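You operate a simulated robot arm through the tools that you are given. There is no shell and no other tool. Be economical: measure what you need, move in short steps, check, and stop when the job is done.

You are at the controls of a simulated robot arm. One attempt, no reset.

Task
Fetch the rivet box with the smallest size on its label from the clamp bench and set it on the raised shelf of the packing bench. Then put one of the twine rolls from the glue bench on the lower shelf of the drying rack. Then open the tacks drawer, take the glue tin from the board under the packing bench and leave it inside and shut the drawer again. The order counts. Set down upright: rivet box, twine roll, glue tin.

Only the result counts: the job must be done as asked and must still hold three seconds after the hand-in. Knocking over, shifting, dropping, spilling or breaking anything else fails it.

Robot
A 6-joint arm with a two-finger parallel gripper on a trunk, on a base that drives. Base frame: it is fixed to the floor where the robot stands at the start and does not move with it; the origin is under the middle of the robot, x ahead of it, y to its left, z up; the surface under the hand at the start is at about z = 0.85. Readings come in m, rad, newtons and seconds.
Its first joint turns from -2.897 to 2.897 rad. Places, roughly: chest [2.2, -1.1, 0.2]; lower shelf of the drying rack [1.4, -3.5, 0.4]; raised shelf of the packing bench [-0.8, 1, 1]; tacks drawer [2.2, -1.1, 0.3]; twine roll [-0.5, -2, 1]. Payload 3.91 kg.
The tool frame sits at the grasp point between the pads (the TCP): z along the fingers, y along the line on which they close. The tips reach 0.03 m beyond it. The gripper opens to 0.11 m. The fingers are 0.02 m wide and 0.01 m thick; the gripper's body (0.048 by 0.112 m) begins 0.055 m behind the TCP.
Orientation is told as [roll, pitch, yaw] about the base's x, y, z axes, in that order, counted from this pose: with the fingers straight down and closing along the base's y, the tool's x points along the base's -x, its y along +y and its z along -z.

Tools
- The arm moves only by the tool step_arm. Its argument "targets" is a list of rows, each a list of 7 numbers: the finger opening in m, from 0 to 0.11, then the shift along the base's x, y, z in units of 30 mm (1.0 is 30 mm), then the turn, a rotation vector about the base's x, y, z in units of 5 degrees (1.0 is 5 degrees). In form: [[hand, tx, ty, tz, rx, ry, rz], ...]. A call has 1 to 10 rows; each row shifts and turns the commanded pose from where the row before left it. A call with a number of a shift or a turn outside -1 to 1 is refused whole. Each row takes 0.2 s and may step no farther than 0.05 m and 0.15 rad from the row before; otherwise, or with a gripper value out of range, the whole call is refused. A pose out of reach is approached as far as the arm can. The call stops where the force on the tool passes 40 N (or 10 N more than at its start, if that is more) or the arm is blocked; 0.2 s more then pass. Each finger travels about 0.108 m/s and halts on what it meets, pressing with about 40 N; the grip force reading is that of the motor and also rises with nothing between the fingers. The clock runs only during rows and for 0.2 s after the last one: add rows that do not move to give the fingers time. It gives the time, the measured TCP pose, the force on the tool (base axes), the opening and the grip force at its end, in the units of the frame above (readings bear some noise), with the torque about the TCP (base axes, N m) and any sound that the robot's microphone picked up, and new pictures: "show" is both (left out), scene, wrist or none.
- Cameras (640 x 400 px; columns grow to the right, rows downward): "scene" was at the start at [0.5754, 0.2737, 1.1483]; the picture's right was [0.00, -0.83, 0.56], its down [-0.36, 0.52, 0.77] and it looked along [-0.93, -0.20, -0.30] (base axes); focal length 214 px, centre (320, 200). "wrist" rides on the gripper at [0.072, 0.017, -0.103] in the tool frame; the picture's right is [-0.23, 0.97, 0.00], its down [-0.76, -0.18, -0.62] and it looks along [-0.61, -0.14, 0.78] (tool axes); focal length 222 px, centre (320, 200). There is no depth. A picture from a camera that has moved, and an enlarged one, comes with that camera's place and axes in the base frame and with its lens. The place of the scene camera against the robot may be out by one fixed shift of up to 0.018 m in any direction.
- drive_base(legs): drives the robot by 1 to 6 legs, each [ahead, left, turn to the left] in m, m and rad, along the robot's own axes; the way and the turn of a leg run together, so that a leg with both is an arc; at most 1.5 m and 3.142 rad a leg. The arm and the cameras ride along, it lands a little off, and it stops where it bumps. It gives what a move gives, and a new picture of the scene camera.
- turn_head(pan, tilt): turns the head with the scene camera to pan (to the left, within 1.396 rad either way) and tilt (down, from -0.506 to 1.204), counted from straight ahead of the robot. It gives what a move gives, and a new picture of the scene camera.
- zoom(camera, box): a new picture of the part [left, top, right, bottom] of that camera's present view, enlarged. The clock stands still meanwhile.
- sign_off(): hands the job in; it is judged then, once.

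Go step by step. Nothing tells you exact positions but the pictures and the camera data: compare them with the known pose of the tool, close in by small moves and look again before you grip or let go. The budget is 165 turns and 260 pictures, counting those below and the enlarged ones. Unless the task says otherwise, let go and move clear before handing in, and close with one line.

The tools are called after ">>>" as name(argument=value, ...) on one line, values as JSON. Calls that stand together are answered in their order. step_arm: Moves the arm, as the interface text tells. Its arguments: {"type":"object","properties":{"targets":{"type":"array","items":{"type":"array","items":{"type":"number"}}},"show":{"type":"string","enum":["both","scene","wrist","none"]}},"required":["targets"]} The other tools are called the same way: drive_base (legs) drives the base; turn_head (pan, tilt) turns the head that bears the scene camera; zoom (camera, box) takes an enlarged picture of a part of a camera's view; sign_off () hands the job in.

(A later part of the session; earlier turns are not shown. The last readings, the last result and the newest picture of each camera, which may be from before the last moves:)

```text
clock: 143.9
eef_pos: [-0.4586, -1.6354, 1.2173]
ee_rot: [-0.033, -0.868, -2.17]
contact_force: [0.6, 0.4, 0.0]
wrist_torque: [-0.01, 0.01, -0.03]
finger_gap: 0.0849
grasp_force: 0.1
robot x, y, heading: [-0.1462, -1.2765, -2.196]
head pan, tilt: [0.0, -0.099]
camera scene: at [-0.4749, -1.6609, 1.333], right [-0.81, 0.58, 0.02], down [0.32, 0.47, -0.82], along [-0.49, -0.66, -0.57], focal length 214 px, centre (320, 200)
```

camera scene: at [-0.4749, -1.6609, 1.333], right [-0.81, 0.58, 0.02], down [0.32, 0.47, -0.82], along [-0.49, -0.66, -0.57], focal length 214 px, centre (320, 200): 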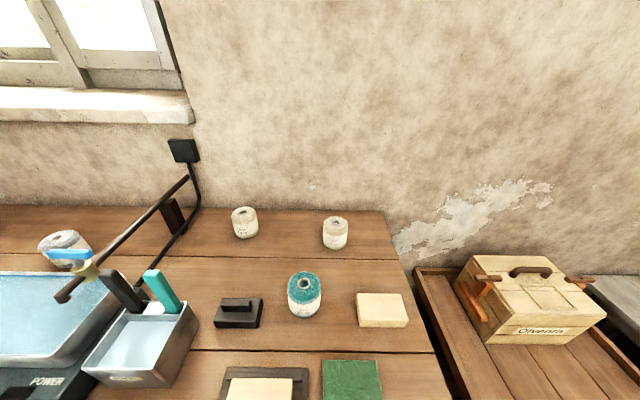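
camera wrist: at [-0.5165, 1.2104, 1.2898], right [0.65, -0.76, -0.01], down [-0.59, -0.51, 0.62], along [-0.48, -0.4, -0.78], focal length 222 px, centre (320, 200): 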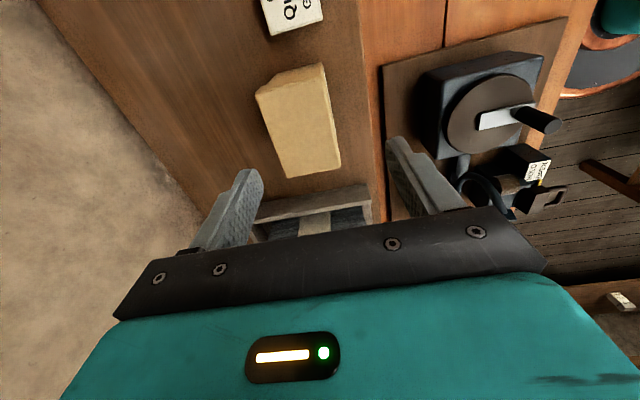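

>>> step_arm(targets=[[0.1, -0.38, -0.67, -0.92, 0, 0, 0], [0.1, -0.38, -0.67, -0.92, 0, 0, 0], [0.1, -0.38, -0.67, -0.92, 0, 0, 0], [0.1, -0.38, -0.67, -0.92, 0, 0, 0], [0.1, -0.38, -0.67, -0.92, 0, 0, 0], [0.1, -0.38, -0.67, -0.92, 0, 0, 0], [0.1, -0.38, -0.67, -0.92, 0, 0, 0], [0.1, -0.38, -0.67, -0.92, 0, 0, 0], [0.1, -0.38, -0.67, -0.92, 0, 0, 0], [0.1, 0, 0, 0, 0, 0, 0]])

```text
clock: 146.1
eef_pos: [-0.5618, -1.8183, 0.9692]
ee_rot: [-0.031, -0.867, -2.167]
contact_force: [0.0, 0.0, -0.4]
wrist_torque: [0.02, -0.01, -0.02]
finger_gap: 0.1
grasp_force: 0.1
robot x, y, heading: [-0.1452, -1.2756, -2.198]
head pan, tilt: [0.0, -0.099]
camera scene: at [-0.5791, -1.8436, 1.0841], right [-0.81, 0.58, 0.02], down [0.32, 0.47, -0.82], along [-0.49, -0.66, -0.57], focal length 214 px, centre (320, 200)
camera wrist: at [-0.4775, -1.726, 0.9792], right [0.71, -0.69, 0.15], down [-0.14, 0.08, 0.99], along [-0.69, -0.72, -0.04], focal length 222 px, centre (320, 200)
```

scene: 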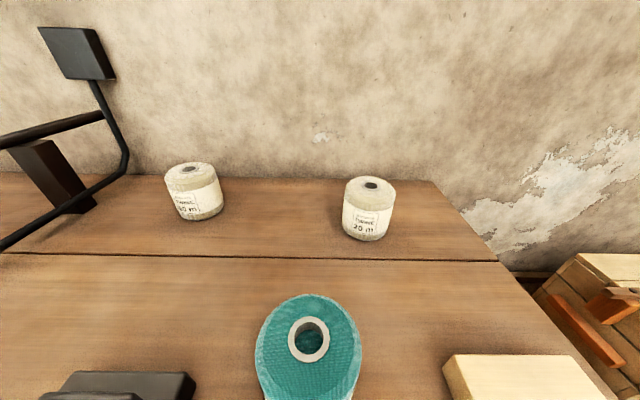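
wrist: 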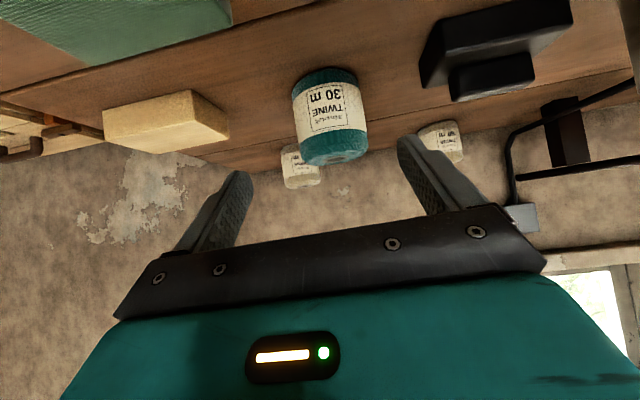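

>>> step_arm(targets=[[0.1, -0.53, -0.88, -0.85, 0, 0, 0], [0.1, -0.53, -0.88, -0.85, 0, 0, 0], [0.1, -0.53, -0.88, -0.85, 0, 0, 0], [0.1, 0, 0, 0, 0, 0, 0]])

```text
clock: 147.1
eef_pos: [-0.6084, -1.8954, 0.8936]
ee_rot: [-0.03, -0.867, -2.17]
contact_force: [0.8, 0.8, 0.0]
wrist_torque: [0.07, -0.05, -0.02]
finger_gap: 0.1003
grasp_force: 0.0
robot x, y, heading: [-0.145, -1.2747, -2.196]
head pan, tilt: [0.0, -0.099]
camera scene: at [-0.6256, -1.9213, 1.0092], right [-0.81, 0.58, 0.02], down [0.32, 0.47, -0.82], along [-0.49, -0.66, -0.57], focal length 214 px, centre (320, 200)
camera wrist: at [-0.5239, -1.8037, 0.9043], right [0.71, -0.69, 0.15], down [-0.14, 0.08, 0.99], along [-0.69, -0.72, -0.04], focal length 222 px, centre (320, 200)
```

scene: 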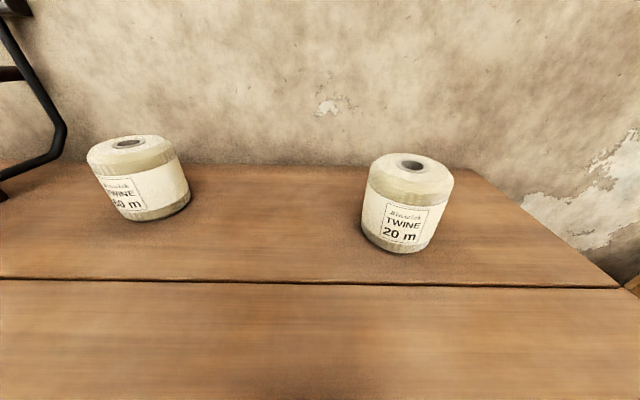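
wrist: 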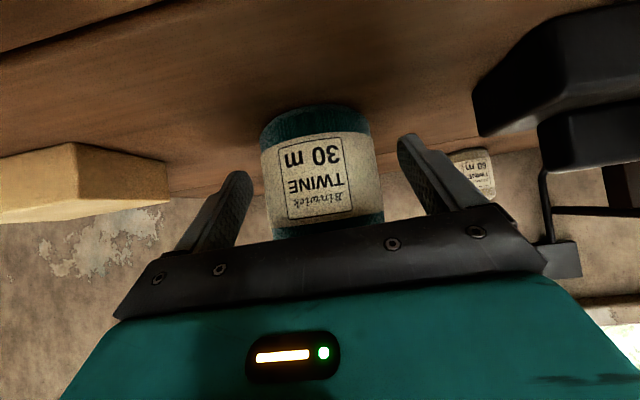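

>>> step_arm(targets=[[0.1, -0.15, -0.2, 0, 0, 0, 0], [0.07, 0, 0, 0, 0, 0, 0], [0.04, 0, 0, 0, 0, 0, 0], [0.04, 0, 0, 0, 0, 0, 0], [0.04, 0, 0, 0.5, 0, 0, 0], [0.04, 0, 0, 1, 0, 0, 0], [0.04, 0, 0, 1, 0, 0, 0]])

```text
clock: 148.7
eef_pos: [-0.613, -1.9015, 0.9682]
ee_rot: [-0.033, -0.868, -2.169]
contact_force: [0.9, -0.3, -1.5]
wrist_torque: [-0.01, -0.04, -0.01]
finger_gap: 0.0731
grasp_force: 39.7
robot x, y, heading: [-0.1451, -1.2769, -2.197]
head pan, tilt: [0.0, -0.099]
camera scene: at [-0.6289, -1.9271, 1.0831], right [-0.81, 0.58, 0.02], down [0.32, 0.47, -0.82], along [-0.49, -0.66, -0.57], focal length 214 px, centre (320, 200)
camera wrist: at [-0.5273, -1.8095, 0.9783], right [0.71, -0.69, 0.15], down [-0.14, 0.08, 0.99], along [-0.69, -0.72, -0.04], focal length 222 px, centre (320, 200)
```

scene: 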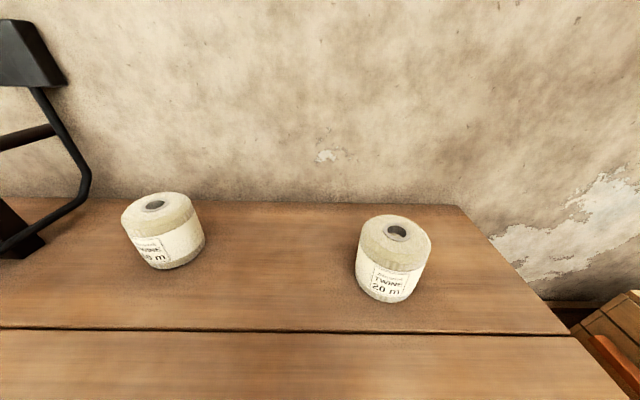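
wrist: 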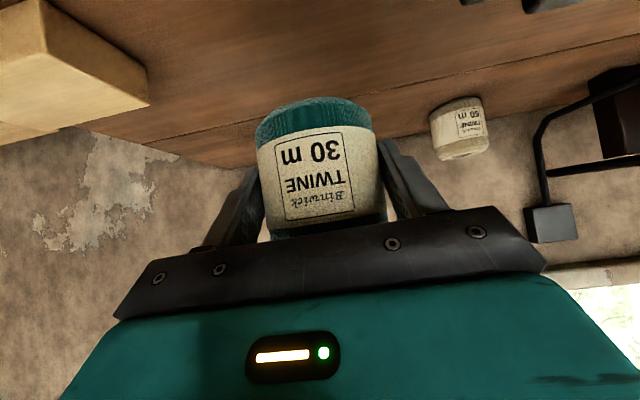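

The teal roll is gripped. I'll lift and retract it, then drive back to the rack.

>>> step_arm(targets=[[0.04, 0.3, 0.4, 1, 0, 0, 0], [0.04, 0.5, 0.8, 0.8, 0, 0, 0], [0.04, 0.5, 0.8, 0.8, 0, 0, 0], [0.04, 0.5, 0.8, 0.8, 0, 0, 0], [0.04, 0.5, 0.8, 0.8, 0, 0, 0], [0.04, 0.5, 0.8, 0.8, 0, 0, 0], [0.04, 0.5, 0.8, 0.8, 0, 0, 0], [0.04, 0.5, 0.8, 0.8, 0, 0, 0], [0.04, 0.5, 0.8, 0.8, 0, 0, 0], [0.04, 0.5, 0.8, 0.8, 0, 0, 0]], show="none")

>>> drive_base(legs=[[0, 1.2, 0], [0, 1.17, -0.01]])

```text
clock: 150.9
eef_pos: [-0.4715, -1.6733, 1.2126]
ee_rot: [-0.031, -0.865, -2.166]
contact_force: [-0.5, -1.1, -1.8]
wrist_torque: [0.02, -0.03, -0.01]
finger_gap: 0.0726
grasp_force: 40.0
robot x, y, heading: [-0.1454, -1.273, -2.195]
head pan, tilt: [0.0, -0.099]
```

```text
clock: 162.6
eef_pos: [1.4615, -3.0695, 1.2126]
ee_rot: [-0.033, -0.866, -2.175]
contact_force: [-0.7, -0.1, -1.9]
wrist_torque: [0.0, 0.0, 0.0]
finger_gap: 0.0724
grasp_force: 40.1
robot x, y, heading: [1.7894, -2.6779, -2.199]
head pan, tilt: [0.0, -0.099]
camera scene: at [1.4447, -3.0956, 1.3282], right [-0.81, 0.59, 0.02], down [0.32, 0.47, -0.82], along [-0.49, -0.66, -0.57], focal length 214 px, centre (320, 200)
```

scene: 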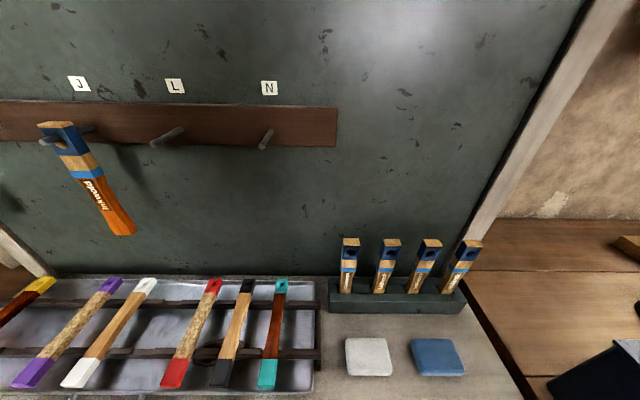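

>>> step_arm(targets=[[0.04, 0.45, 0.6, -0.5, 0, 0, 0], [0.04, 0.45, 0.6, -1, 0, 0, 0], [0.04, 0, 0, -1, 0, 0, 0], [0.04, 0, 0, -1, 0, 0, 0], [0.04, 0, 0, -1, 0, 0, 0], [0.04, 0, 0, -1, 0, 0, 0], [0.04, 0, 0, -1, 0, 0, 0], [0.04, 0, 0, -1, 0, 0, 0], [0.04, 0, 0, -1, 0, 0, 0], [0.04, 0, 0, -1, 0, 0, 0]], show="none")

>>> step_arm(targets=[[0.04, 0, 0, -1, 0, 0, 0], [0.04, 0, 0, -1, 0, 0, 0], [0.04, 0, 0, -1, 0, 0, 0], [0.04, 0, 0, -1, 0, 0, 0], [0.04, 0, 0, -1, 0, 0, 0], [0.04, 0, 0, -1, 0, 0, 0], [0.04, 0, 0, -1, 0, 0, 0], [0.04, 0, 0, -1, 0, 0, 0], [0.04, 0, 0, -1, 0, 0, 0], [0.04, 0, 0, -1, 0, 0, 0]])

```text
clock: 164.8
eef_pos: [1.4865, -3.0336, 0.9292]
ee_rot: [-0.031, -0.866, -2.177]
contact_force: [0.5, -0.1, -1.3]
wrist_torque: [-0.02, -0.01, 0.01]
finger_gap: 0.0724
grasp_force: 40.6
robot x, y, heading: [1.7929, -2.6741, -2.202]
head pan, tilt: [0.0, -0.099]
```

```text
clock: 167.0
eef_pos: [1.4175, -3.1103, 0.7216]
ee_rot: [-0.036, -0.862, -2.17]
contact_force: [0.0, -0.3, -1.9]
wrist_torque: [-0.01, -0.07, 0.01]
finger_gap: 0.0727
grasp_force: 39.9
out of reach, approached as far as the arm can: row 4, 5, 6, 7, 8, 9, 10
robot x, y, heading: [1.7923, -2.6766, -2.206]
head pan, tilt: [0.0, -0.099]
camera scene: at [1.4, -3.1364, 0.8366], right [-0.81, 0.59, 0.02], down [0.32, 0.47, -0.82], along [-0.49, -0.66, -0.57], focal length 214 px, centre (320, 200)
camera wrist: at [1.502, -3.0188, 0.732], right [0.71, -0.69, 0.15], down [-0.14, 0.07, 0.99], along [-0.69, -0.72, -0.04], focal length 222 px, centre (320, 200)
```

scene: 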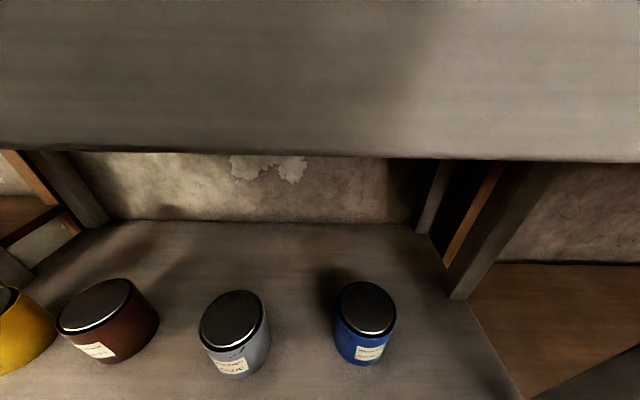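
wrist: 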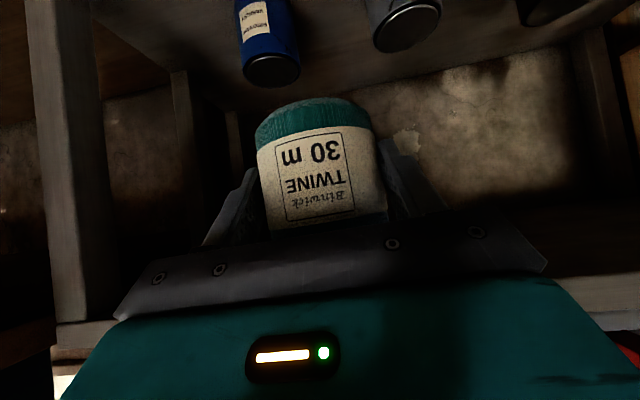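

The arm can't go low this close to its own base, so I'll back the base off a little and try again.

>>> drive_base(legs=[[-0.12, 0, 0]])

>>> turn_head(pan=0, tilt=0.2)

```text
clock: 168.2
eef_pos: [1.4863, -3.0124, 0.721]
ee_rot: [-0.031, -0.864, -2.176]
contact_force: [0.3, 0.1, -1.4]
wrist_torque: [0.01, 0.01, 0.01]
finger_gap: 0.0725
grasp_force: 39.9
robot x, y, heading: [1.8605, -2.5813, -2.203]
head pan, tilt: [0.0, -0.099]
camera scene: at [1.47, -3.0394, 0.8366], right [-0.81, 0.59, 0.02], down [0.32, 0.47, -0.82], along [-0.49, -0.66, -0.57], focal length 214 px, centre (320, 200)
```

scene: 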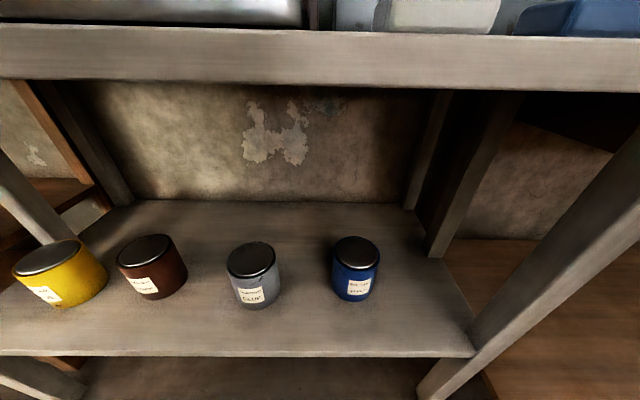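

```text
clock: 169.0
eef_pos: [1.487, -3.0136, 0.7211]
ee_rot: [-0.031, -0.865, -2.174]
contact_force: [-0.2, -0.3, -1.3]
wrist_torque: [0.03, -0.02, 0.02]
finger_gap: 0.0728
grasp_force: 39.8
robot x, y, heading: [1.8609, -2.5803, -2.203]
head pan, tilt: [0.0, 0.201]
camera scene: at [1.4773, -3.0286, 0.8119], right [-0.81, 0.59, 0.02], down [0.45, 0.64, -0.62], along [-0.38, -0.49, -0.79], focal length 214 px, centre (320, 200)
```

scene: 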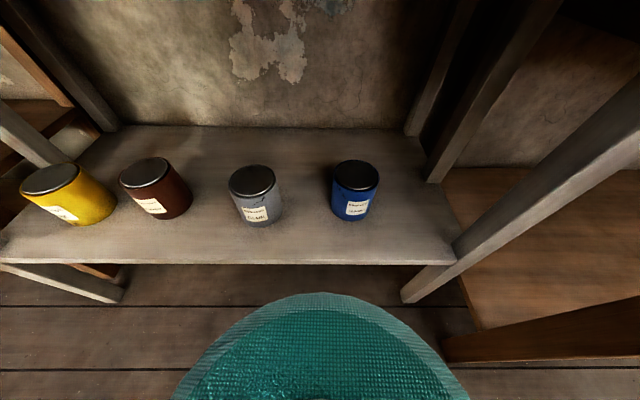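

>>> step_arm(targets=[[0.04, 0, 0, 0, 0, 0, 0], [0.04, -0.27, -0.37, -0.9, 0, 0, 0], [0.04, -0.27, -0.37, -0.9, 0, 0, 0], [0.04, -0.27, -0.37, -0.9, 0, 0, 0], [0.04, -0.27, -0.37, -0.9, 0, 0, 0]], show="scene")

```text
clock: 170.2
eef_pos: [1.4388, -3.0436, 0.612]
ee_rot: [-0.031, -0.864, -2.167]
contact_force: [0.3, 0.5, 0.5]
wrist_torque: [-0.02, 0.0, -0.01]
finger_gap: 0.0723
grasp_force: 39.5
out of reach, approached as far as the arm can: row 4, 5
robot x, y, heading: [1.8592, -2.5811, -2.199]
head pan, tilt: [0.0, 0.201]
camera scene: at [1.4294, -3.06, 0.702], right [-0.81, 0.58, 0.02], down [0.45, 0.65, -0.62], along [-0.37, -0.49, -0.79], focal length 214 px, centre (320, 200)
```

scene: 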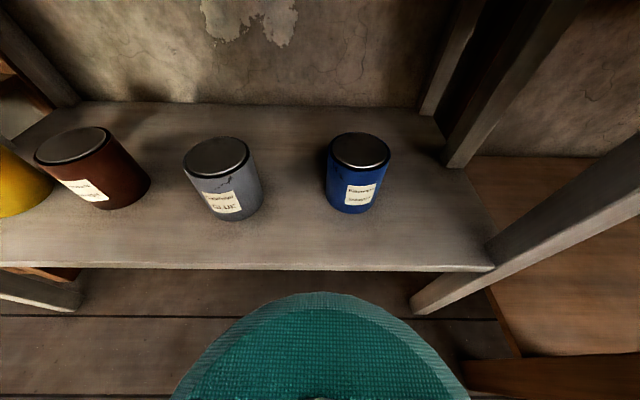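

>>> step_arm(targets=[[0.04, -0.32, -1, -0.4, 0, 0, 0], [0.04, -0.32, -1, -0.4, 0, 0, 0], [0.04, -0.32, -1, -0.4, 0, 0, 0], [0.04, -0.32, -1, -0.4, 0, 0, 0], [0.04, 0, 0, 0, 0, 0, 0]])

```text
clock: 171.4
eef_pos: [1.3614, -3.1272, 0.568]
ee_rot: [-0.027, -0.862, -2.163]
contact_force: [-0.6, 0.0, -1.7]
wrist_torque: [0.04, -0.02, 0.02]
finger_gap: 0.0726
grasp_force: 40.1
out of reach, approached as far as the arm can: row 1, 2, 3, 4
robot x, y, heading: [1.8631, -2.5783, -2.204]
head pan, tilt: [0.0, 0.201]
camera scene: at [1.3525, -3.142, 0.6592], right [-0.82, 0.58, 0.02], down [0.45, 0.65, -0.61], along [-0.37, -0.49, -0.79], focal length 214 px, centre (320, 200)
camera wrist: at [1.4464, -3.0343, 0.5796], right [0.71, -0.68, 0.15], down [-0.14, 0.07, 0.99], along [-0.69, -0.73, -0.04], focal length 222 px, centre (320, 200)
```

scene: 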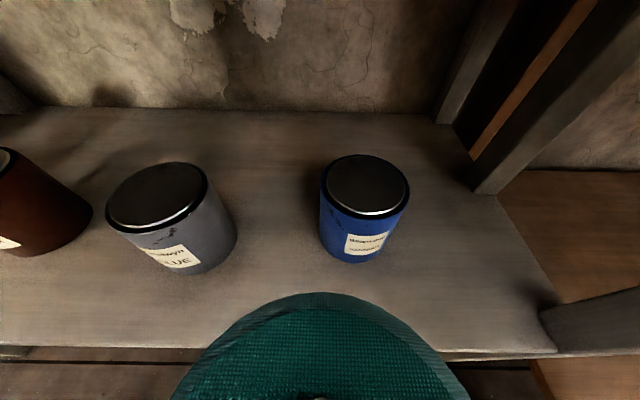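
wrist: 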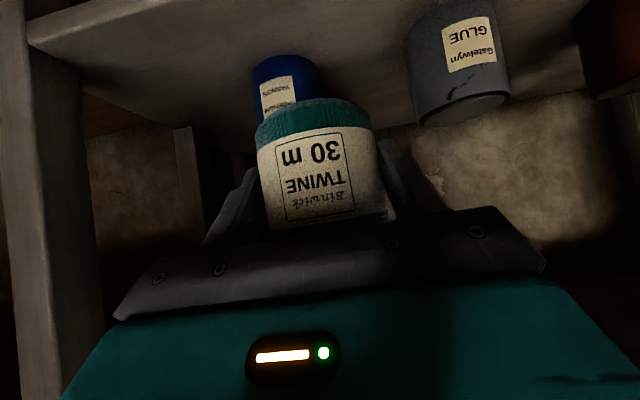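

>>> step_arm(targets=[[0.04, -0.4, -0.6, -0.7, 0, 0, 0], [0.04, -0.4, -0.6, -0.7, 0, 0, 0], [0.04, 0, 0, 0, 0, 0, 0]])

```text
clock: 172.2
eef_pos: [1.3275, -3.1541, 0.5294]
ee_rot: [-0.017, -0.862, -2.179]
contact_force: [0.0, 0.4, -1.9]
wrist_torque: [-0.03, -0.02, -0.01]
finger_gap: 0.0724
grasp_force: 40.0
out of reach, approached as far as the arm can: row 1, 2
robot x, y, heading: [1.8643, -2.5763, -2.206]
head pan, tilt: [0.0, 0.201]
camera scene: at [1.3167, -3.1694, 0.6201], right [-0.81, 0.58, 0.01], down [0.45, 0.65, -0.61], along [-0.36, -0.49, -0.79], focal length 214 px, centre (320, 200)
camera wrist: at [1.4118, -3.0626, 0.5408], right [0.71, -0.69, 0.16], down [-0.15, 0.08, 0.99], along [-0.69, -0.72, -0.05], focal length 222 px, centre (320, 200)
```

scene: 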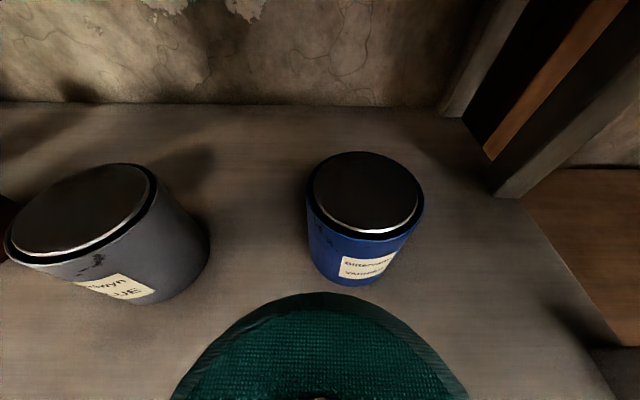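
wrist: 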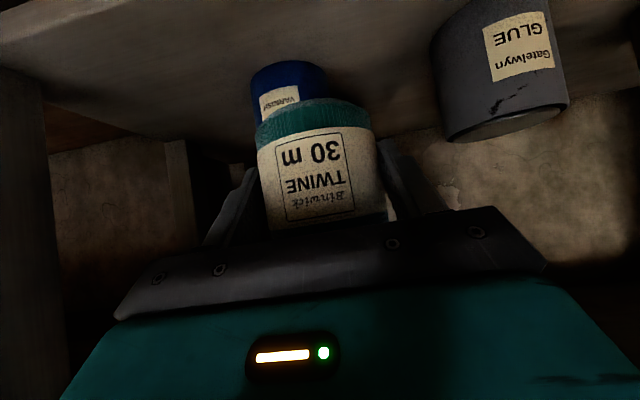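

The arm needs a larger radius to go this low, so I'll withdraw and stand off to the side for a longer, diagonal reach.

>>> step_arm(targets=[[0.04, 0.3, 0.4, 1, 0, 0, 0], [0.04, 0.4, 0.6, 1, 0, 0, 0], [0.04, 0.59, 0.8, 0.5, 0, 0, 0], [0.04, 0.59, 0.8, 0.5, 0, 0, 0], [0.04, 0.59, 0.8, 0.5, 0, 0, 0], [0.04, 0.3, 0.4, 0.5, 0, 0, 0]], show="scene")

```text
clock: 173.6
eef_pos: [1.4086, -3.0389, 0.6531]
ee_rot: [-0.031, -0.863, -2.173]
contact_force: [0.2, -0.3, -1.6]
wrist_torque: [0.0, -0.03, 0.01]
finger_gap: 0.0726
grasp_force: 40.1
robot x, y, heading: [1.8615, -2.5822, -2.206]
head pan, tilt: [0.0, 0.201]
camera scene: at [1.3992, -3.0544, 0.7421], right [-0.81, 0.59, 0.02], down [0.45, 0.64, -0.62], along [-0.37, -0.49, -0.79], focal length 214 px, centre (320, 200)
```

scene: 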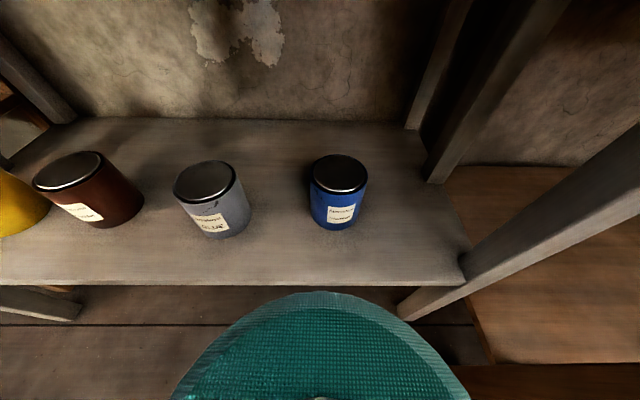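

>>> drive_base(legs=[[0, 0.43, 0], [0, 0, -0.48]])

```text
clock: 177.7
eef_pos: [1.5946, -3.0287, 0.6521]
ee_rot: [-0.032, -0.863, -2.668]
contact_force: [0.2, 0.3, -2.3]
wrist_torque: [0.02, -0.03, 0.03]
finger_gap: 0.0725
grasp_force: 40.2
robot x, y, heading: [2.2084, -2.8364, -2.697]
head pan, tilt: [0.0, 0.201]
camera scene: at [1.574, -3.0321, 0.7422], right [-0.43, 0.9, 0.02], down [0.7, 0.35, -0.62], along [-0.56, -0.25, -0.79], focal length 214 px, centre (320, 200)
```

scene: 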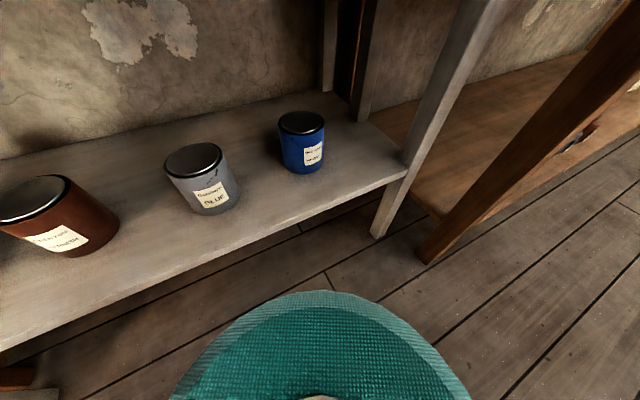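

>>> step_arm(targets=[[0.04, -0.93, -0.62, -0.3, 0, 0, 0], [0.04, -0.93, -0.62, -0.3, 0, 0, 0], [0.04, -0.93, -0.62, -0.4, 0, 0, 0], [0.04, -0.93, -0.62, -0.4, 0, 0, 0], [0.04, -0.93, -0.62, -0.5, 0, 0, 0], [0.04, -0.93, -0.62, -0.5, 0, 0, 0], [0.04, -0.93, -0.62, -0.5, 0, 0, 0], [0.04, 0, 0, 0, 0, 0, 0]])

```text
clock: 179.4
eef_pos: [1.3941, -3.1436, 0.5626]
ee_rot: [-0.021, -0.864, -2.669]
contact_force: [-0.1, -0.1, -1.3]
wrist_torque: [0.03, -0.03, -0.02]
finger_gap: 0.0723
grasp_force: 40.4
out of reach, approached as far as the arm can: row 6, 7
robot x, y, heading: [2.2093, -2.8386, -2.696]
head pan, tilt: [0.0, 0.201]
camera scene: at [1.3736, -3.1475, 0.6527], right [-0.44, 0.9, 0.01], down [0.7, 0.36, -0.61], along [-0.56, -0.26, -0.79], focal length 214 px, centre (320, 200)
camera wrist: at [1.5125, -3.1043, 0.5733], right [0.3, -0.94, 0.16], down [-0.09, 0.14, 0.99], along [-0.95, -0.31, -0.05], focal length 222 px, centre (320, 200)
```

scene: 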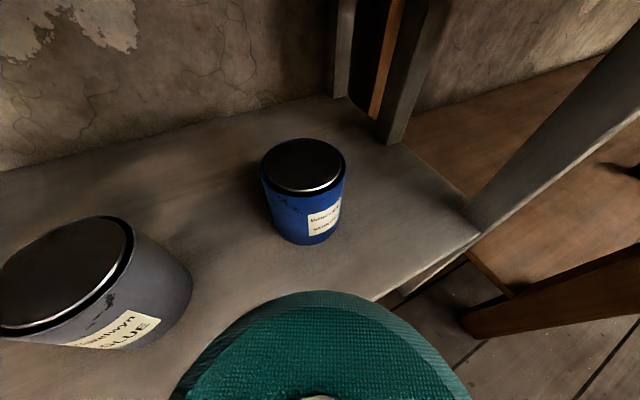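
wrist: 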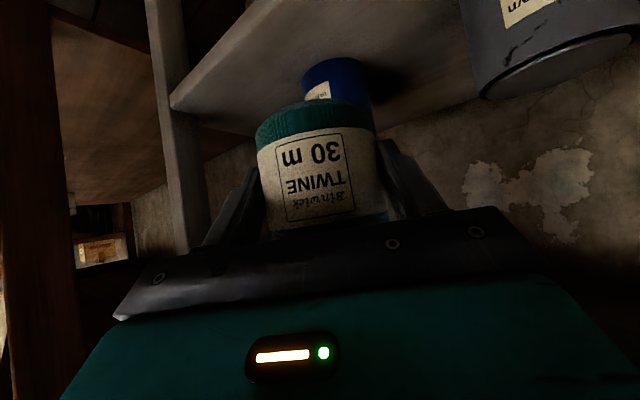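

The wrist is near a singular pose in the arm's plane. Yawing the hand straight at the rack (sideways bend) should free it; the roll just turns about its own axis.

>>> step_arm(targets=[[0.04, 0.3, 0, 0.3, 0, 0, 1], [0.04, 0, 0, 0, 0, 0, 1], [0.04, 0, 0, 0, 0, 0, 1], [0.04, 0, 0, 0, 0, 0, 1], [0.04, 0, 0, 0, 0, 0, 1], [0.04, 0, 0, 0, 0, 0, 1], [0.04, 0, 0, 0, 0, 0, 0]], show="scene")

```text
clock: 181.1
eef_pos: [1.4043, -3.1436, 0.5731]
ee_rot: [-0.031, -0.864, -2.145]
contact_force: [-0.3, -0.2, -1.4]
wrist_torque: [0.03, -0.01, -0.02]
finger_gap: 0.0728
grasp_force: 40.2
robot x, y, heading: [2.2111, -2.8351, -2.696]
head pan, tilt: [0.0, 0.201]
camera scene: at [1.3949, -3.1595, 0.6634], right [-0.83, 0.56, 0.02], down [0.43, 0.66, -0.62], along [-0.36, -0.5, -0.79], focal length 214 px, centre (320, 200)
```

scene: 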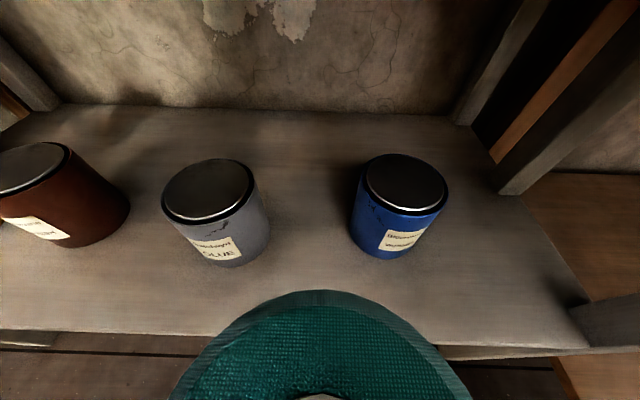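

>>> step_arm(targets=[[0.04, -0.4, -0.4, -0.8, 0, 0, 0], [0.04, -0.4, -0.4, -0.8, 0, 0, 0], [0.04, -0.4, -0.4, -0.8, 0, 0, 0], [0.04, -0.4, -0.35, -0.4, 0, 0, 0], [0.04, 0, 0, 0, 0, 0, 0]])

```text
clock: 182.2
eef_pos: [1.3568, -3.1944, 0.4885]
ee_rot: [-0.032, -0.866, -2.147]
contact_force: [-0.2, 0.2, -1.4]
wrist_torque: [0.03, -0.02, 0.02]
finger_gap: 0.0724
grasp_force: 39.7
robot x, y, heading: [2.2092, -2.8367, -2.698]
head pan, tilt: [0.0, 0.201]
camera scene: at [1.3479, -3.2079, 0.5781], right [-0.83, 0.56, 0.02], down [0.43, 0.66, -0.62], along [-0.36, -0.5, -0.79], focal length 214 px, centre (320, 200)
camera wrist: at [1.4397, -3.0986, 0.4983], right [0.72, -0.67, 0.15], down [-0.14, 0.07, 0.99], along [-0.67, -0.74, -0.04], focal length 222 px, centre (320, 200)
```

scene: 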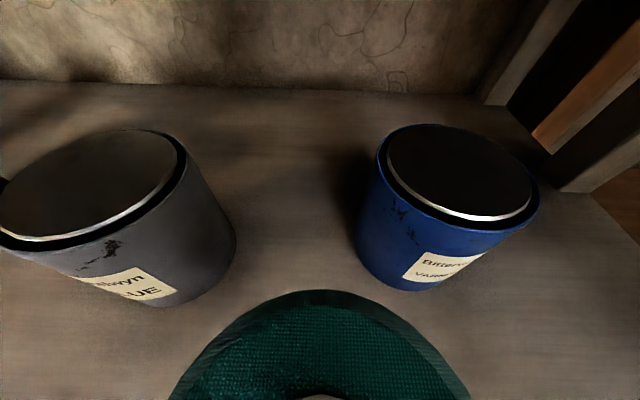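
wrist: 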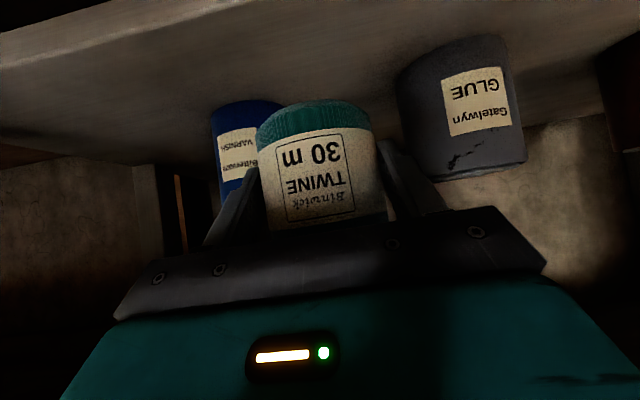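

>>> step_arm(targets=[[0.04, -0.3, -0.4, -0.4, 0, 0, 0], [0.04, -0.2, -0.25, -0.4, 0, 0, 0], [0.04, 0, 0, -0.25, 0, 0, 0], [0.04, 0, 0, -0.2, 0, 0, 0], [0.04, 0, 0, -0.2, 0, 0, 0], [0.04, 0, 0, -0.2, 0, 0, 0]])

```text
clock: 183.7
eef_pos: [1.3423, -3.2098, 0.4369]
ee_rot: [-0.03, -0.863, -2.146]
contact_force: [-0.3, 0.8, -0.8]
wrist_torque: [0.0, -0.02, 0.02]
finger_gap: 0.0725
grasp_force: 40.3
robot x, y, heading: [2.214, -2.8382, -2.696]
head pan, tilt: [0.0, 0.201]
camera scene: at [1.3323, -3.2263, 0.5293], right [-0.83, 0.56, 0.02], down [0.43, 0.66, -0.62], along [-0.36, -0.5, -0.79], focal length 214 px, centre (320, 200)
camera wrist: at [1.4242, -3.1171, 0.4495], right [0.72, -0.67, 0.15], down [-0.14, 0.07, 0.99], along [-0.67, -0.74, -0.04], focal length 222 px, centre (320, 200)
```

scene: 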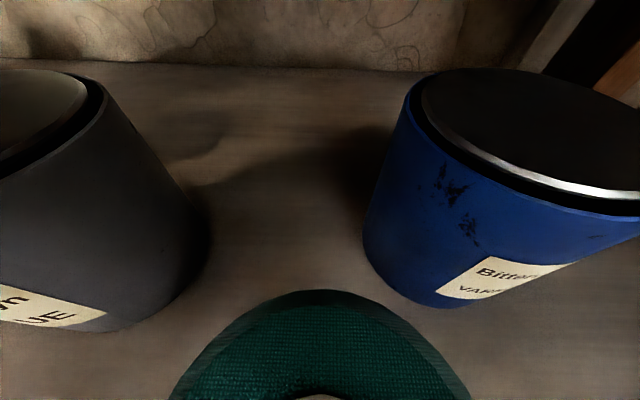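
wrist: 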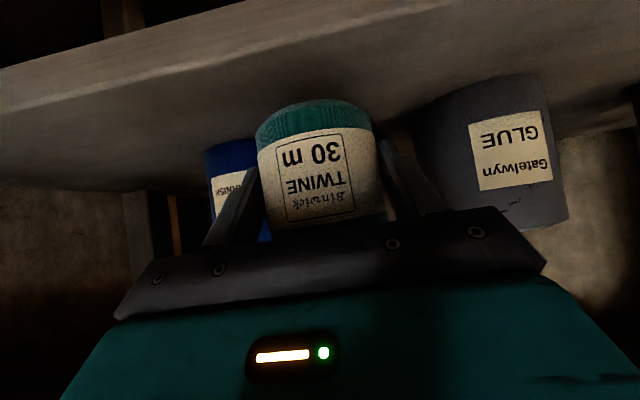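

>>> step_arm(targets=[[0.04, 0, 0, -0.2, 0, 0, 0], [0.04, 0, 0, -0.2, 0, 0, 0], [0.04, 0, 0, -0.2, 0, 0, 0], [0.04, 0, 0, -0.2, 0, 0, 0], [0.04, 0, 0, -0.2, 0, 0, 0]], show="wrist")

```text
clock: 184.8
eef_pos: [1.3378, -3.2095, 0.4116]
ee_rot: [-0.036, -0.871, -2.142]
contact_force: [-4.9, -3.0, 37.0]
wrist_torque: [-1.2, -0.47, -0.13]
finger_gap: 0.0733
grasp_force: 39.8
robot x, y, heading: [2.213, -2.8359, -2.699]
head pan, tilt: [0.0, 0.201]
camera wrist: at [1.4218, -3.1168, 0.4214], right [0.72, -0.67, 0.15], down [-0.14, 0.07, 0.99], along [-0.67, -0.74, -0.04], focal length 222 px, centre (320, 200)
```

wrist: 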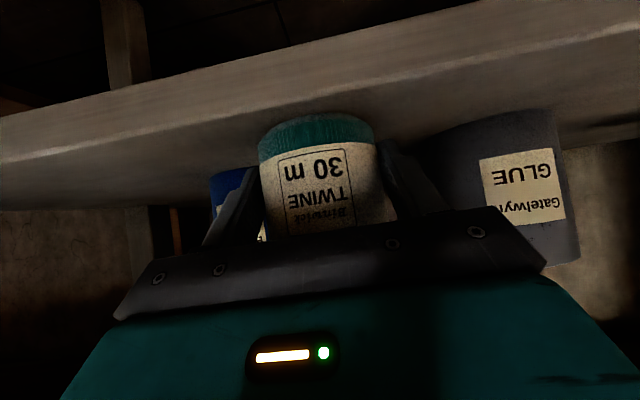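

>>> step_arm(targets=[[0.04, 0, 0, 0.08, 0, 0, 0], [0.075, 0, 0, 0, 0, 0, 0], [0.085, 0, 0, 0, 0, 0, 0], [0.09, 0, 0, 0, 0, 0, 0], [0.09, 0, 0, 0, 0, 0, 0]], show="wrist")

```text
clock: 186.1
eef_pos: [1.3392, -3.2095, 0.4106]
ee_rot: [-0.031, -0.864, -2.146]
contact_force: [-0.2, 0.0, -0.6]
wrist_torque: [0.0, 0.04, -0.01]
finger_gap: 0.0899
grasp_force: 0.1
robot x, y, heading: [2.2062, -2.836, -2.692]
head pan, tilt: [0.0, 0.201]
camera wrist: at [1.4232, -3.116, 0.4214], right [0.72, -0.67, 0.15], down [-0.14, 0.07, 0.99], along [-0.67, -0.74, -0.04], focal length 222 px, centre (320, 200)
```

wrist: 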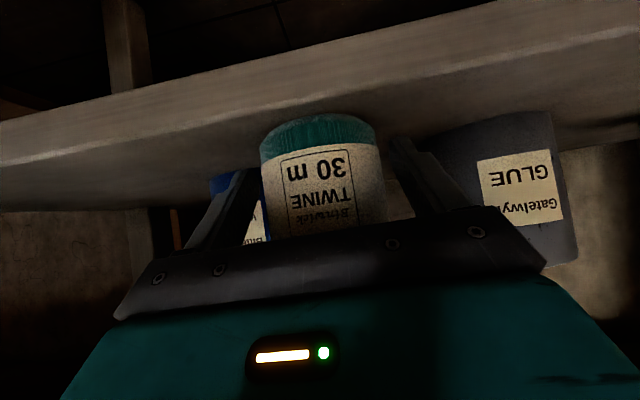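

>>> step_arm(targets=[[0.09, 0.42, 0.64, 0.64, 0, 0, 0], [0.09, 0.42, 0.64, 0.64, 0, 0, 0], [0.09, 0.42, 0.64, 0.64, 0, 0, 0], [0.09, 0.42, 0.64, 0.64, 0, 0, 0], [0.09, 0.42, 0.64, 0.64, 0, 0, 0], [0.09, 0.42, 0.64, 0.64, 0, 0, 0], [0.09, 0.42, 0.64, 0.64, 0, 0, 0]])

```text
clock: 187.7
eef_pos: [1.432, -3.0752, 0.5477]
ee_rot: [-0.029, -0.864, -2.145]
contact_force: [-0.7, 0.2, -0.3]
wrist_torque: [-0.02, 0.02, -0.01]
finger_gap: 0.0899
grasp_force: 0.0
robot x, y, heading: [2.2105, -2.8406, -2.699]
head pan, tilt: [0.0, 0.201]
camera scene: at [1.4225, -3.0912, 0.6374], right [-0.83, 0.56, 0.02], down [0.43, 0.66, -0.62], along [-0.36, -0.5, -0.79], focal length 214 px, centre (320, 200)
camera wrist: at [1.5143, -2.9819, 0.5576], right [0.72, -0.67, 0.15], down [-0.14, 0.07, 0.99], along [-0.67, -0.74, -0.04], focal length 222 px, centre (320, 200)
```

scene: 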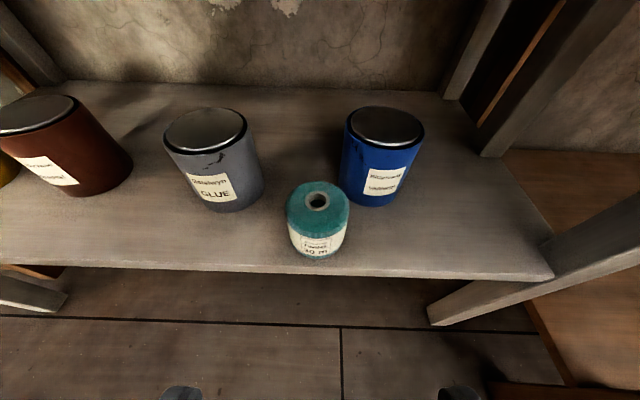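
wrist: 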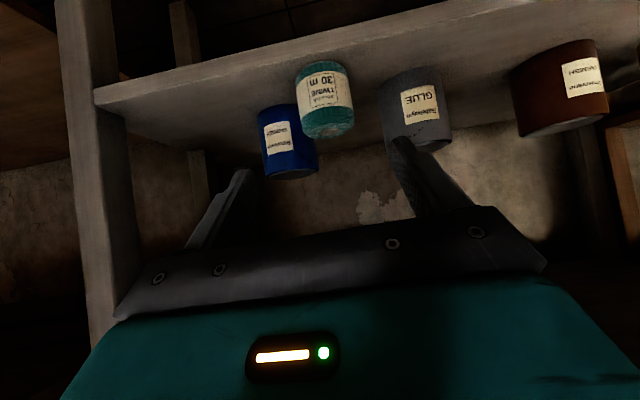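

The twine roll stands upright on the lower shelf. I'll raise and straighten the hand, then head for the chest with the tacks drawer.

>>> step_arm(targets=[[0.09, 0.6, 0.6, 0.8, 0, 0, 0], [0.09, 0.6, 0.6, 0.8, 0, 0, 0], [0.09, 0.6, 0.6, 0.8, 0, 0, 0], [0.09, 0.4, 0.4, 1, 0, 0, 0], [0.09, 0.2, 0.2, 1, 0.8, -0.59, 0], [0.09, 0, 0, 1, 0.8, -0.59, 0], [0.09, 0, 0, 1, 0.8, -0.59, 0], [0.09, 0, 0, 1, 0.8, -0.59, 0], [0.09, 0, 0, 1, 0.8, -0.59, 0], [0.09, 0, 0, 1, 0.8, -0.59, 0]], show="none")

>>> step_arm(targets=[[0.09, 0, 0, 1, 0.8, -0.59, 0], [0.09, 0, 0, 1, 0.8, -0.59, 0], [0.09, 0, 0, 1, 0.8, -0.59, 0], [0.09, 0, 0, 1, 0.8, -0.59, 0], [0.09, 0, 0, 1, 0, 0, 0], [0.09, 0, 0, 1, 0, 0, 0], [0.09, 0, 0, 1, 0, 0, 0], [0.09, 0, 0, 1, 0, 0, 0]], show="scene")

```text
clock: 189.8
eef_pos: [1.4994, -3.0051, 0.8295]
ee_rot: [0.001, -0.343, -2.164]
contact_force: [0.0, -0.5, 0.3]
wrist_torque: [0.01, -0.01, -0.02]
finger_gap: 0.0898
grasp_force: 0.0
robot x, y, heading: [2.209, -2.8412, -2.693]
head pan, tilt: [0.0, 0.201]
```

```text
clock: 191.7
eef_pos: [1.5026, -3.003, 1.0683]
ee_rot: [0.015, 0.004, -2.164]
contact_force: [-0.1, -0.1, -0.2]
wrist_torque: [0.03, -0.02, 0.02]
finger_gap: 0.0899
grasp_force: 0.0
robot x, y, heading: [2.2128, -2.8376, -2.694]
head pan, tilt: [0.0, 0.201]
camera scene: at [1.4577, -3.0673, 1.1016], right [-0.83, 0.56, -0.02], down [0.55, 0.81, 0.2], along [0.13, 0.16, -0.98], focal length 214 px, centre (320, 200)
```

scene: 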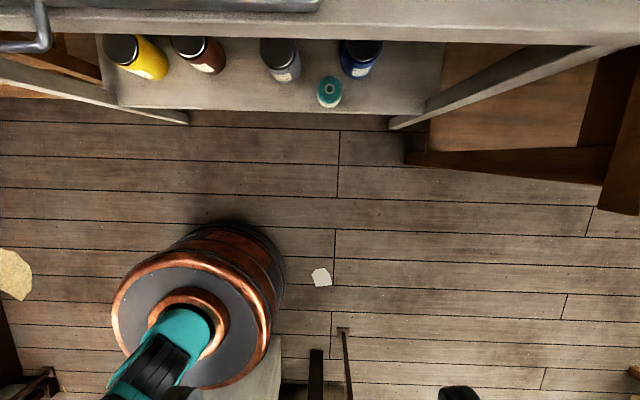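

>>> drive_base(legs=[[0.05, 0.1, 0], [0, 0, -1.083], [1.3, 0.0, 0], [0.45, 0, 0], [0, 0, -1.57]])

>>> turn_head(pan=-0.9, tilt=-0.4)

```text
clock: 207.9
eef_pos: [1.3341, -1.4331, 1.0681]
ee_rot: [0.015, 0.003, 1.454]
contact_force: [0.2, 0.0, -0.2]
wrist_torque: [0.01, -0.02, 0.0]
finger_gap: 0.0902
grasp_force: 0.1
robot x, y, heading: [0.7832, -1.9075, 0.926]
head pan, tilt: [0.0, 0.201]
camera scene: at [1.3544, -1.3307, 1.1014], right [0.99, -0.12, -0.02], down [-0.11, -0.97, 0.2], along [-0.04, -0.2, -0.98], focal length 214 px, centre (320, 200)
```

scene: 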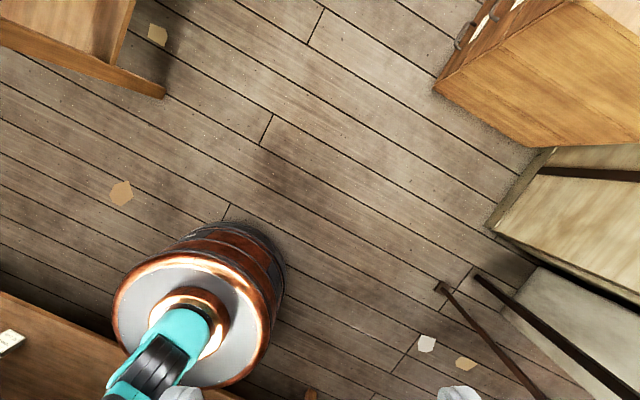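

```text
clock: 209.1
eef_pos: [1.3363, -1.4323, 1.0677]
ee_rot: [0.016, 0.002, 1.455]
contact_force: [0.4, 0.2, 0.3]
wrist_torque: [0.0, -0.01, -0.04]
finger_gap: 0.0899
grasp_force: 0.0
robot x, y, heading: [0.7869, -1.9053, 0.926]
head pan, tilt: [-0.901, -0.4]
camera scene: at [1.4181, -1.2863, 1.148], right [0.63, -0.07, 0.77], down [0.19, -0.95, -0.24], along [0.75, 0.3, -0.58], focal length 214 px, centre (320, 200)
```

scene: 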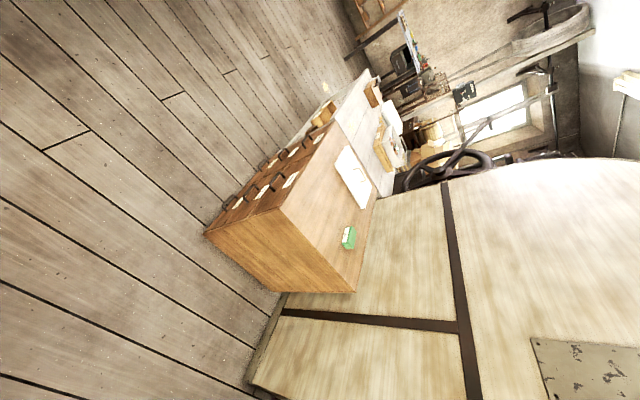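

>>> drive_base(legs=[[0.8, 0.2, 0]])

>>> turn_head(pan=-0.9, tilt=0.3)

```text
clock: 213.5
eef_pos: [1.6493, -0.6805, 1.0677]
ee_rot: [0.014, 0.001, 1.457]
contact_force: [-0.4, 0.5, -0.5]
wrist_torque: [-0.02, 0.01, 0.01]
finger_gap: 0.0901
grasp_force: 0.0
robot x, y, heading: [1.0985, -1.1554, 0.931]
head pan, tilt: [-0.901, -0.4]
camera scene: at [1.7314, -0.5336, 1.1481], right [0.63, -0.07, 0.77], down [0.2, -0.95, -0.24], along [0.75, 0.31, -0.58], focal length 214 px, centre (320, 200)
```

scene: 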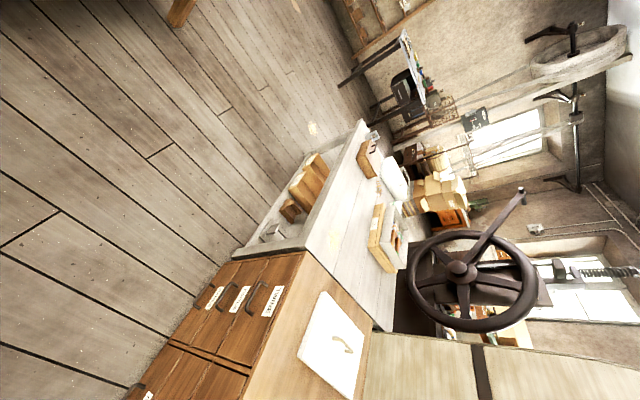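

```text
clock: 214.5
eef_pos: [1.6492, -0.6817, 1.0672]
ee_rot: [0.016, 0.0, 1.459]
contact_force: [-0.6, 0.5, 0.3]
wrist_torque: [0.03, -0.02, -0.01]
finger_gap: 0.0901
grasp_force: 0.1
robot x, y, heading: [1.099, -1.157, 0.931]
head pan, tilt: [-0.901, 0.3]
camera scene: at [1.7401, -0.5957, 1.1355], right [0.63, -0.07, 0.77], down [-0.33, -0.92, 0.19], along [0.7, -0.38, -0.6], focal length 214 px, centre (320, 200)
```

scene: 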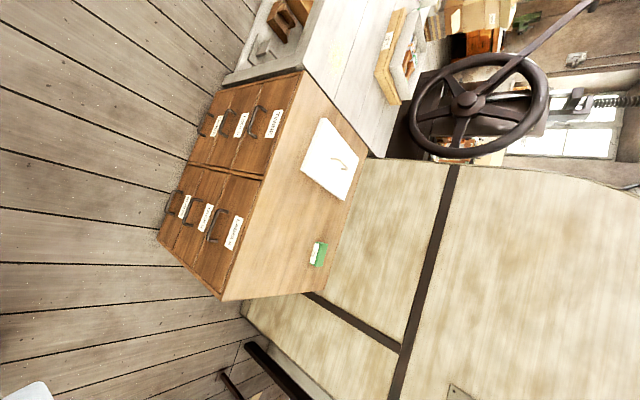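

>>> zoom(camera="scene", box=[150, 80, 310, 280])

```text
2.00 times, centred on (230, 180) of scene
camera zoom: at [1.7401, -0.5957, 1.1355], right [0.63, -0.07, 0.77], down [-0.33, -0.92, 0.19], along [0.7, -0.38, -0.6], focal length 429 px, centre (500, 240)
```

zoom: 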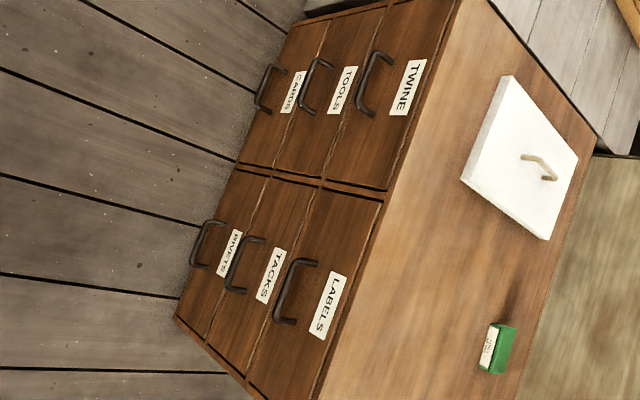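

The TACKS drawer is the middle one of the left column; its handle is at about (1.98, -0.90, 0.33). I'll come a bit nearer and pitch the hand toward the chest with the jaws closing vertically.

>>> drive_base(legs=[[0, -0.15, 0]])

>>> step_arm(targets=[[0.09, 0, 0, -1, 0, 0, -1], [0.09, 0, 0, -1, 0, 0, -1], [0.09, 0, 0, -1, 0, 0, -1], [0.09, 0, 0, -1, 0, 0, -1], [0.09, 0, 0, 0, 0, 0, -1], [0.09, 0, 0, 0, 0, 0, -1], [0.09, -0.4, 0.3, 0, -0.59, -0.8, 0], [0.09, -0.4, 0.3, 0, -0.59, -0.8, 0], [0.09, -0.4, 0.3, 0, -0.59, -0.8, 0], [0.09, -0.4, 0.3, 0, -0.59, -0.8, 0]], show="none")

>>> step_arm(targets=[[0.09, 0, 0, 0, -0.59, -0.8, 0], [0.09, 0, 0, 0, -0.59, -0.8, 0], [0.09, 0, 0, 0, -0.59, -0.8, 0], [0.09, 0, 0, 0, -0.59, -0.8, 0], [0.09, 0, 0, 0, -0.59, -0.8, 0], [0.09, 0, 0, 0, -0.59, -0.8, 0], [0.09, 0, 0, 0, -0.59, -0.8, 0], [0.09, 0, 0, 0, -0.59, -0.8, 0]])

```text
clock: 215.9
eef_pos: [1.7668, -0.768, 1.0678]
ee_rot: [0.015, 0.001, 1.463]
contact_force: [0.2, 0.2, -1.0]
wrist_torque: [0.04, 0.0, 0.02]
finger_gap: 0.09
grasp_force: 0.1
robot x, y, heading: [1.2163, -1.2456, 0.931]
head pan, tilt: [-0.901, 0.3]
camera scene: at [1.8587, -0.6834, 1.1355], right [0.63, -0.07, 0.77], down [-0.33, -0.92, 0.19], along [0.7, -0.38, -0.6], focal length 214 px, centre (320, 200)
```

scene: 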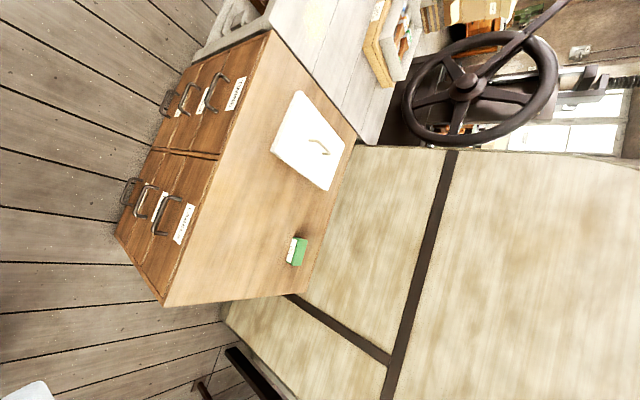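

```text
clock: 218.1
eef_pos: [1.7202, -0.7321, 0.948]
ee_rot: [-0.334, 0.002, 0.936]
contact_force: [0.6, -0.5, -0.4]
wrist_torque: [-0.04, 0.0, 0.01]
finger_gap: 0.0902
grasp_force: 0.0
robot x, y, heading: [1.2205, -1.2465, 0.929]
head pan, tilt: [-0.901, 0.3]
```

```text
clock: 219.9
eef_pos: [1.7211, -0.7334, 0.9491]
ee_rot: [-1.027, 0.004, 0.936]
contact_force: [0.3, -0.3, -0.4]
wrist_torque: [0.01, 0.01, 0.02]
finger_gap: 0.09
grasp_force: 0.0
robot x, y, heading: [1.2213, -1.246, 0.936]
head pan, tilt: [-0.901, 0.3]
camera scene: at [1.7581, -0.641, 1.0444], right [-0.28, 0.21, 0.94], down [-0.79, -0.6, -0.1], along [0.55, -0.77, 0.33], focal length 214 px, centre (320, 200)
camera wrist: at [1.5976, -0.7338, 0.9862], right [-0.27, 0.48, -0.83], down [0.1, 0.88, 0.47], along [0.96, 0.05, -0.29], focal length 222 px, centre (320, 200)
```

scene: 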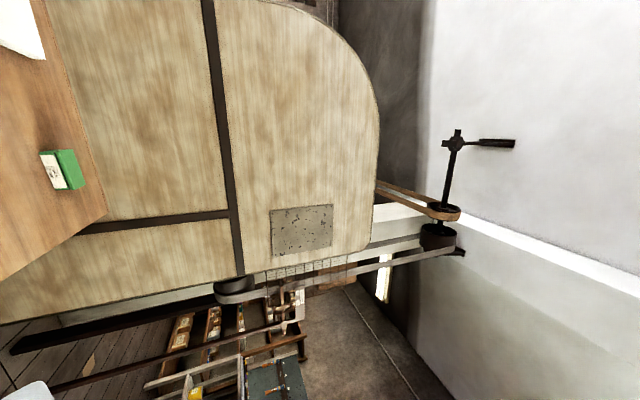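
wrist: 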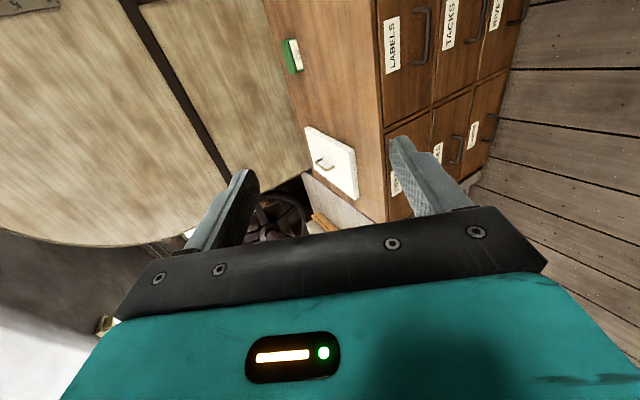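

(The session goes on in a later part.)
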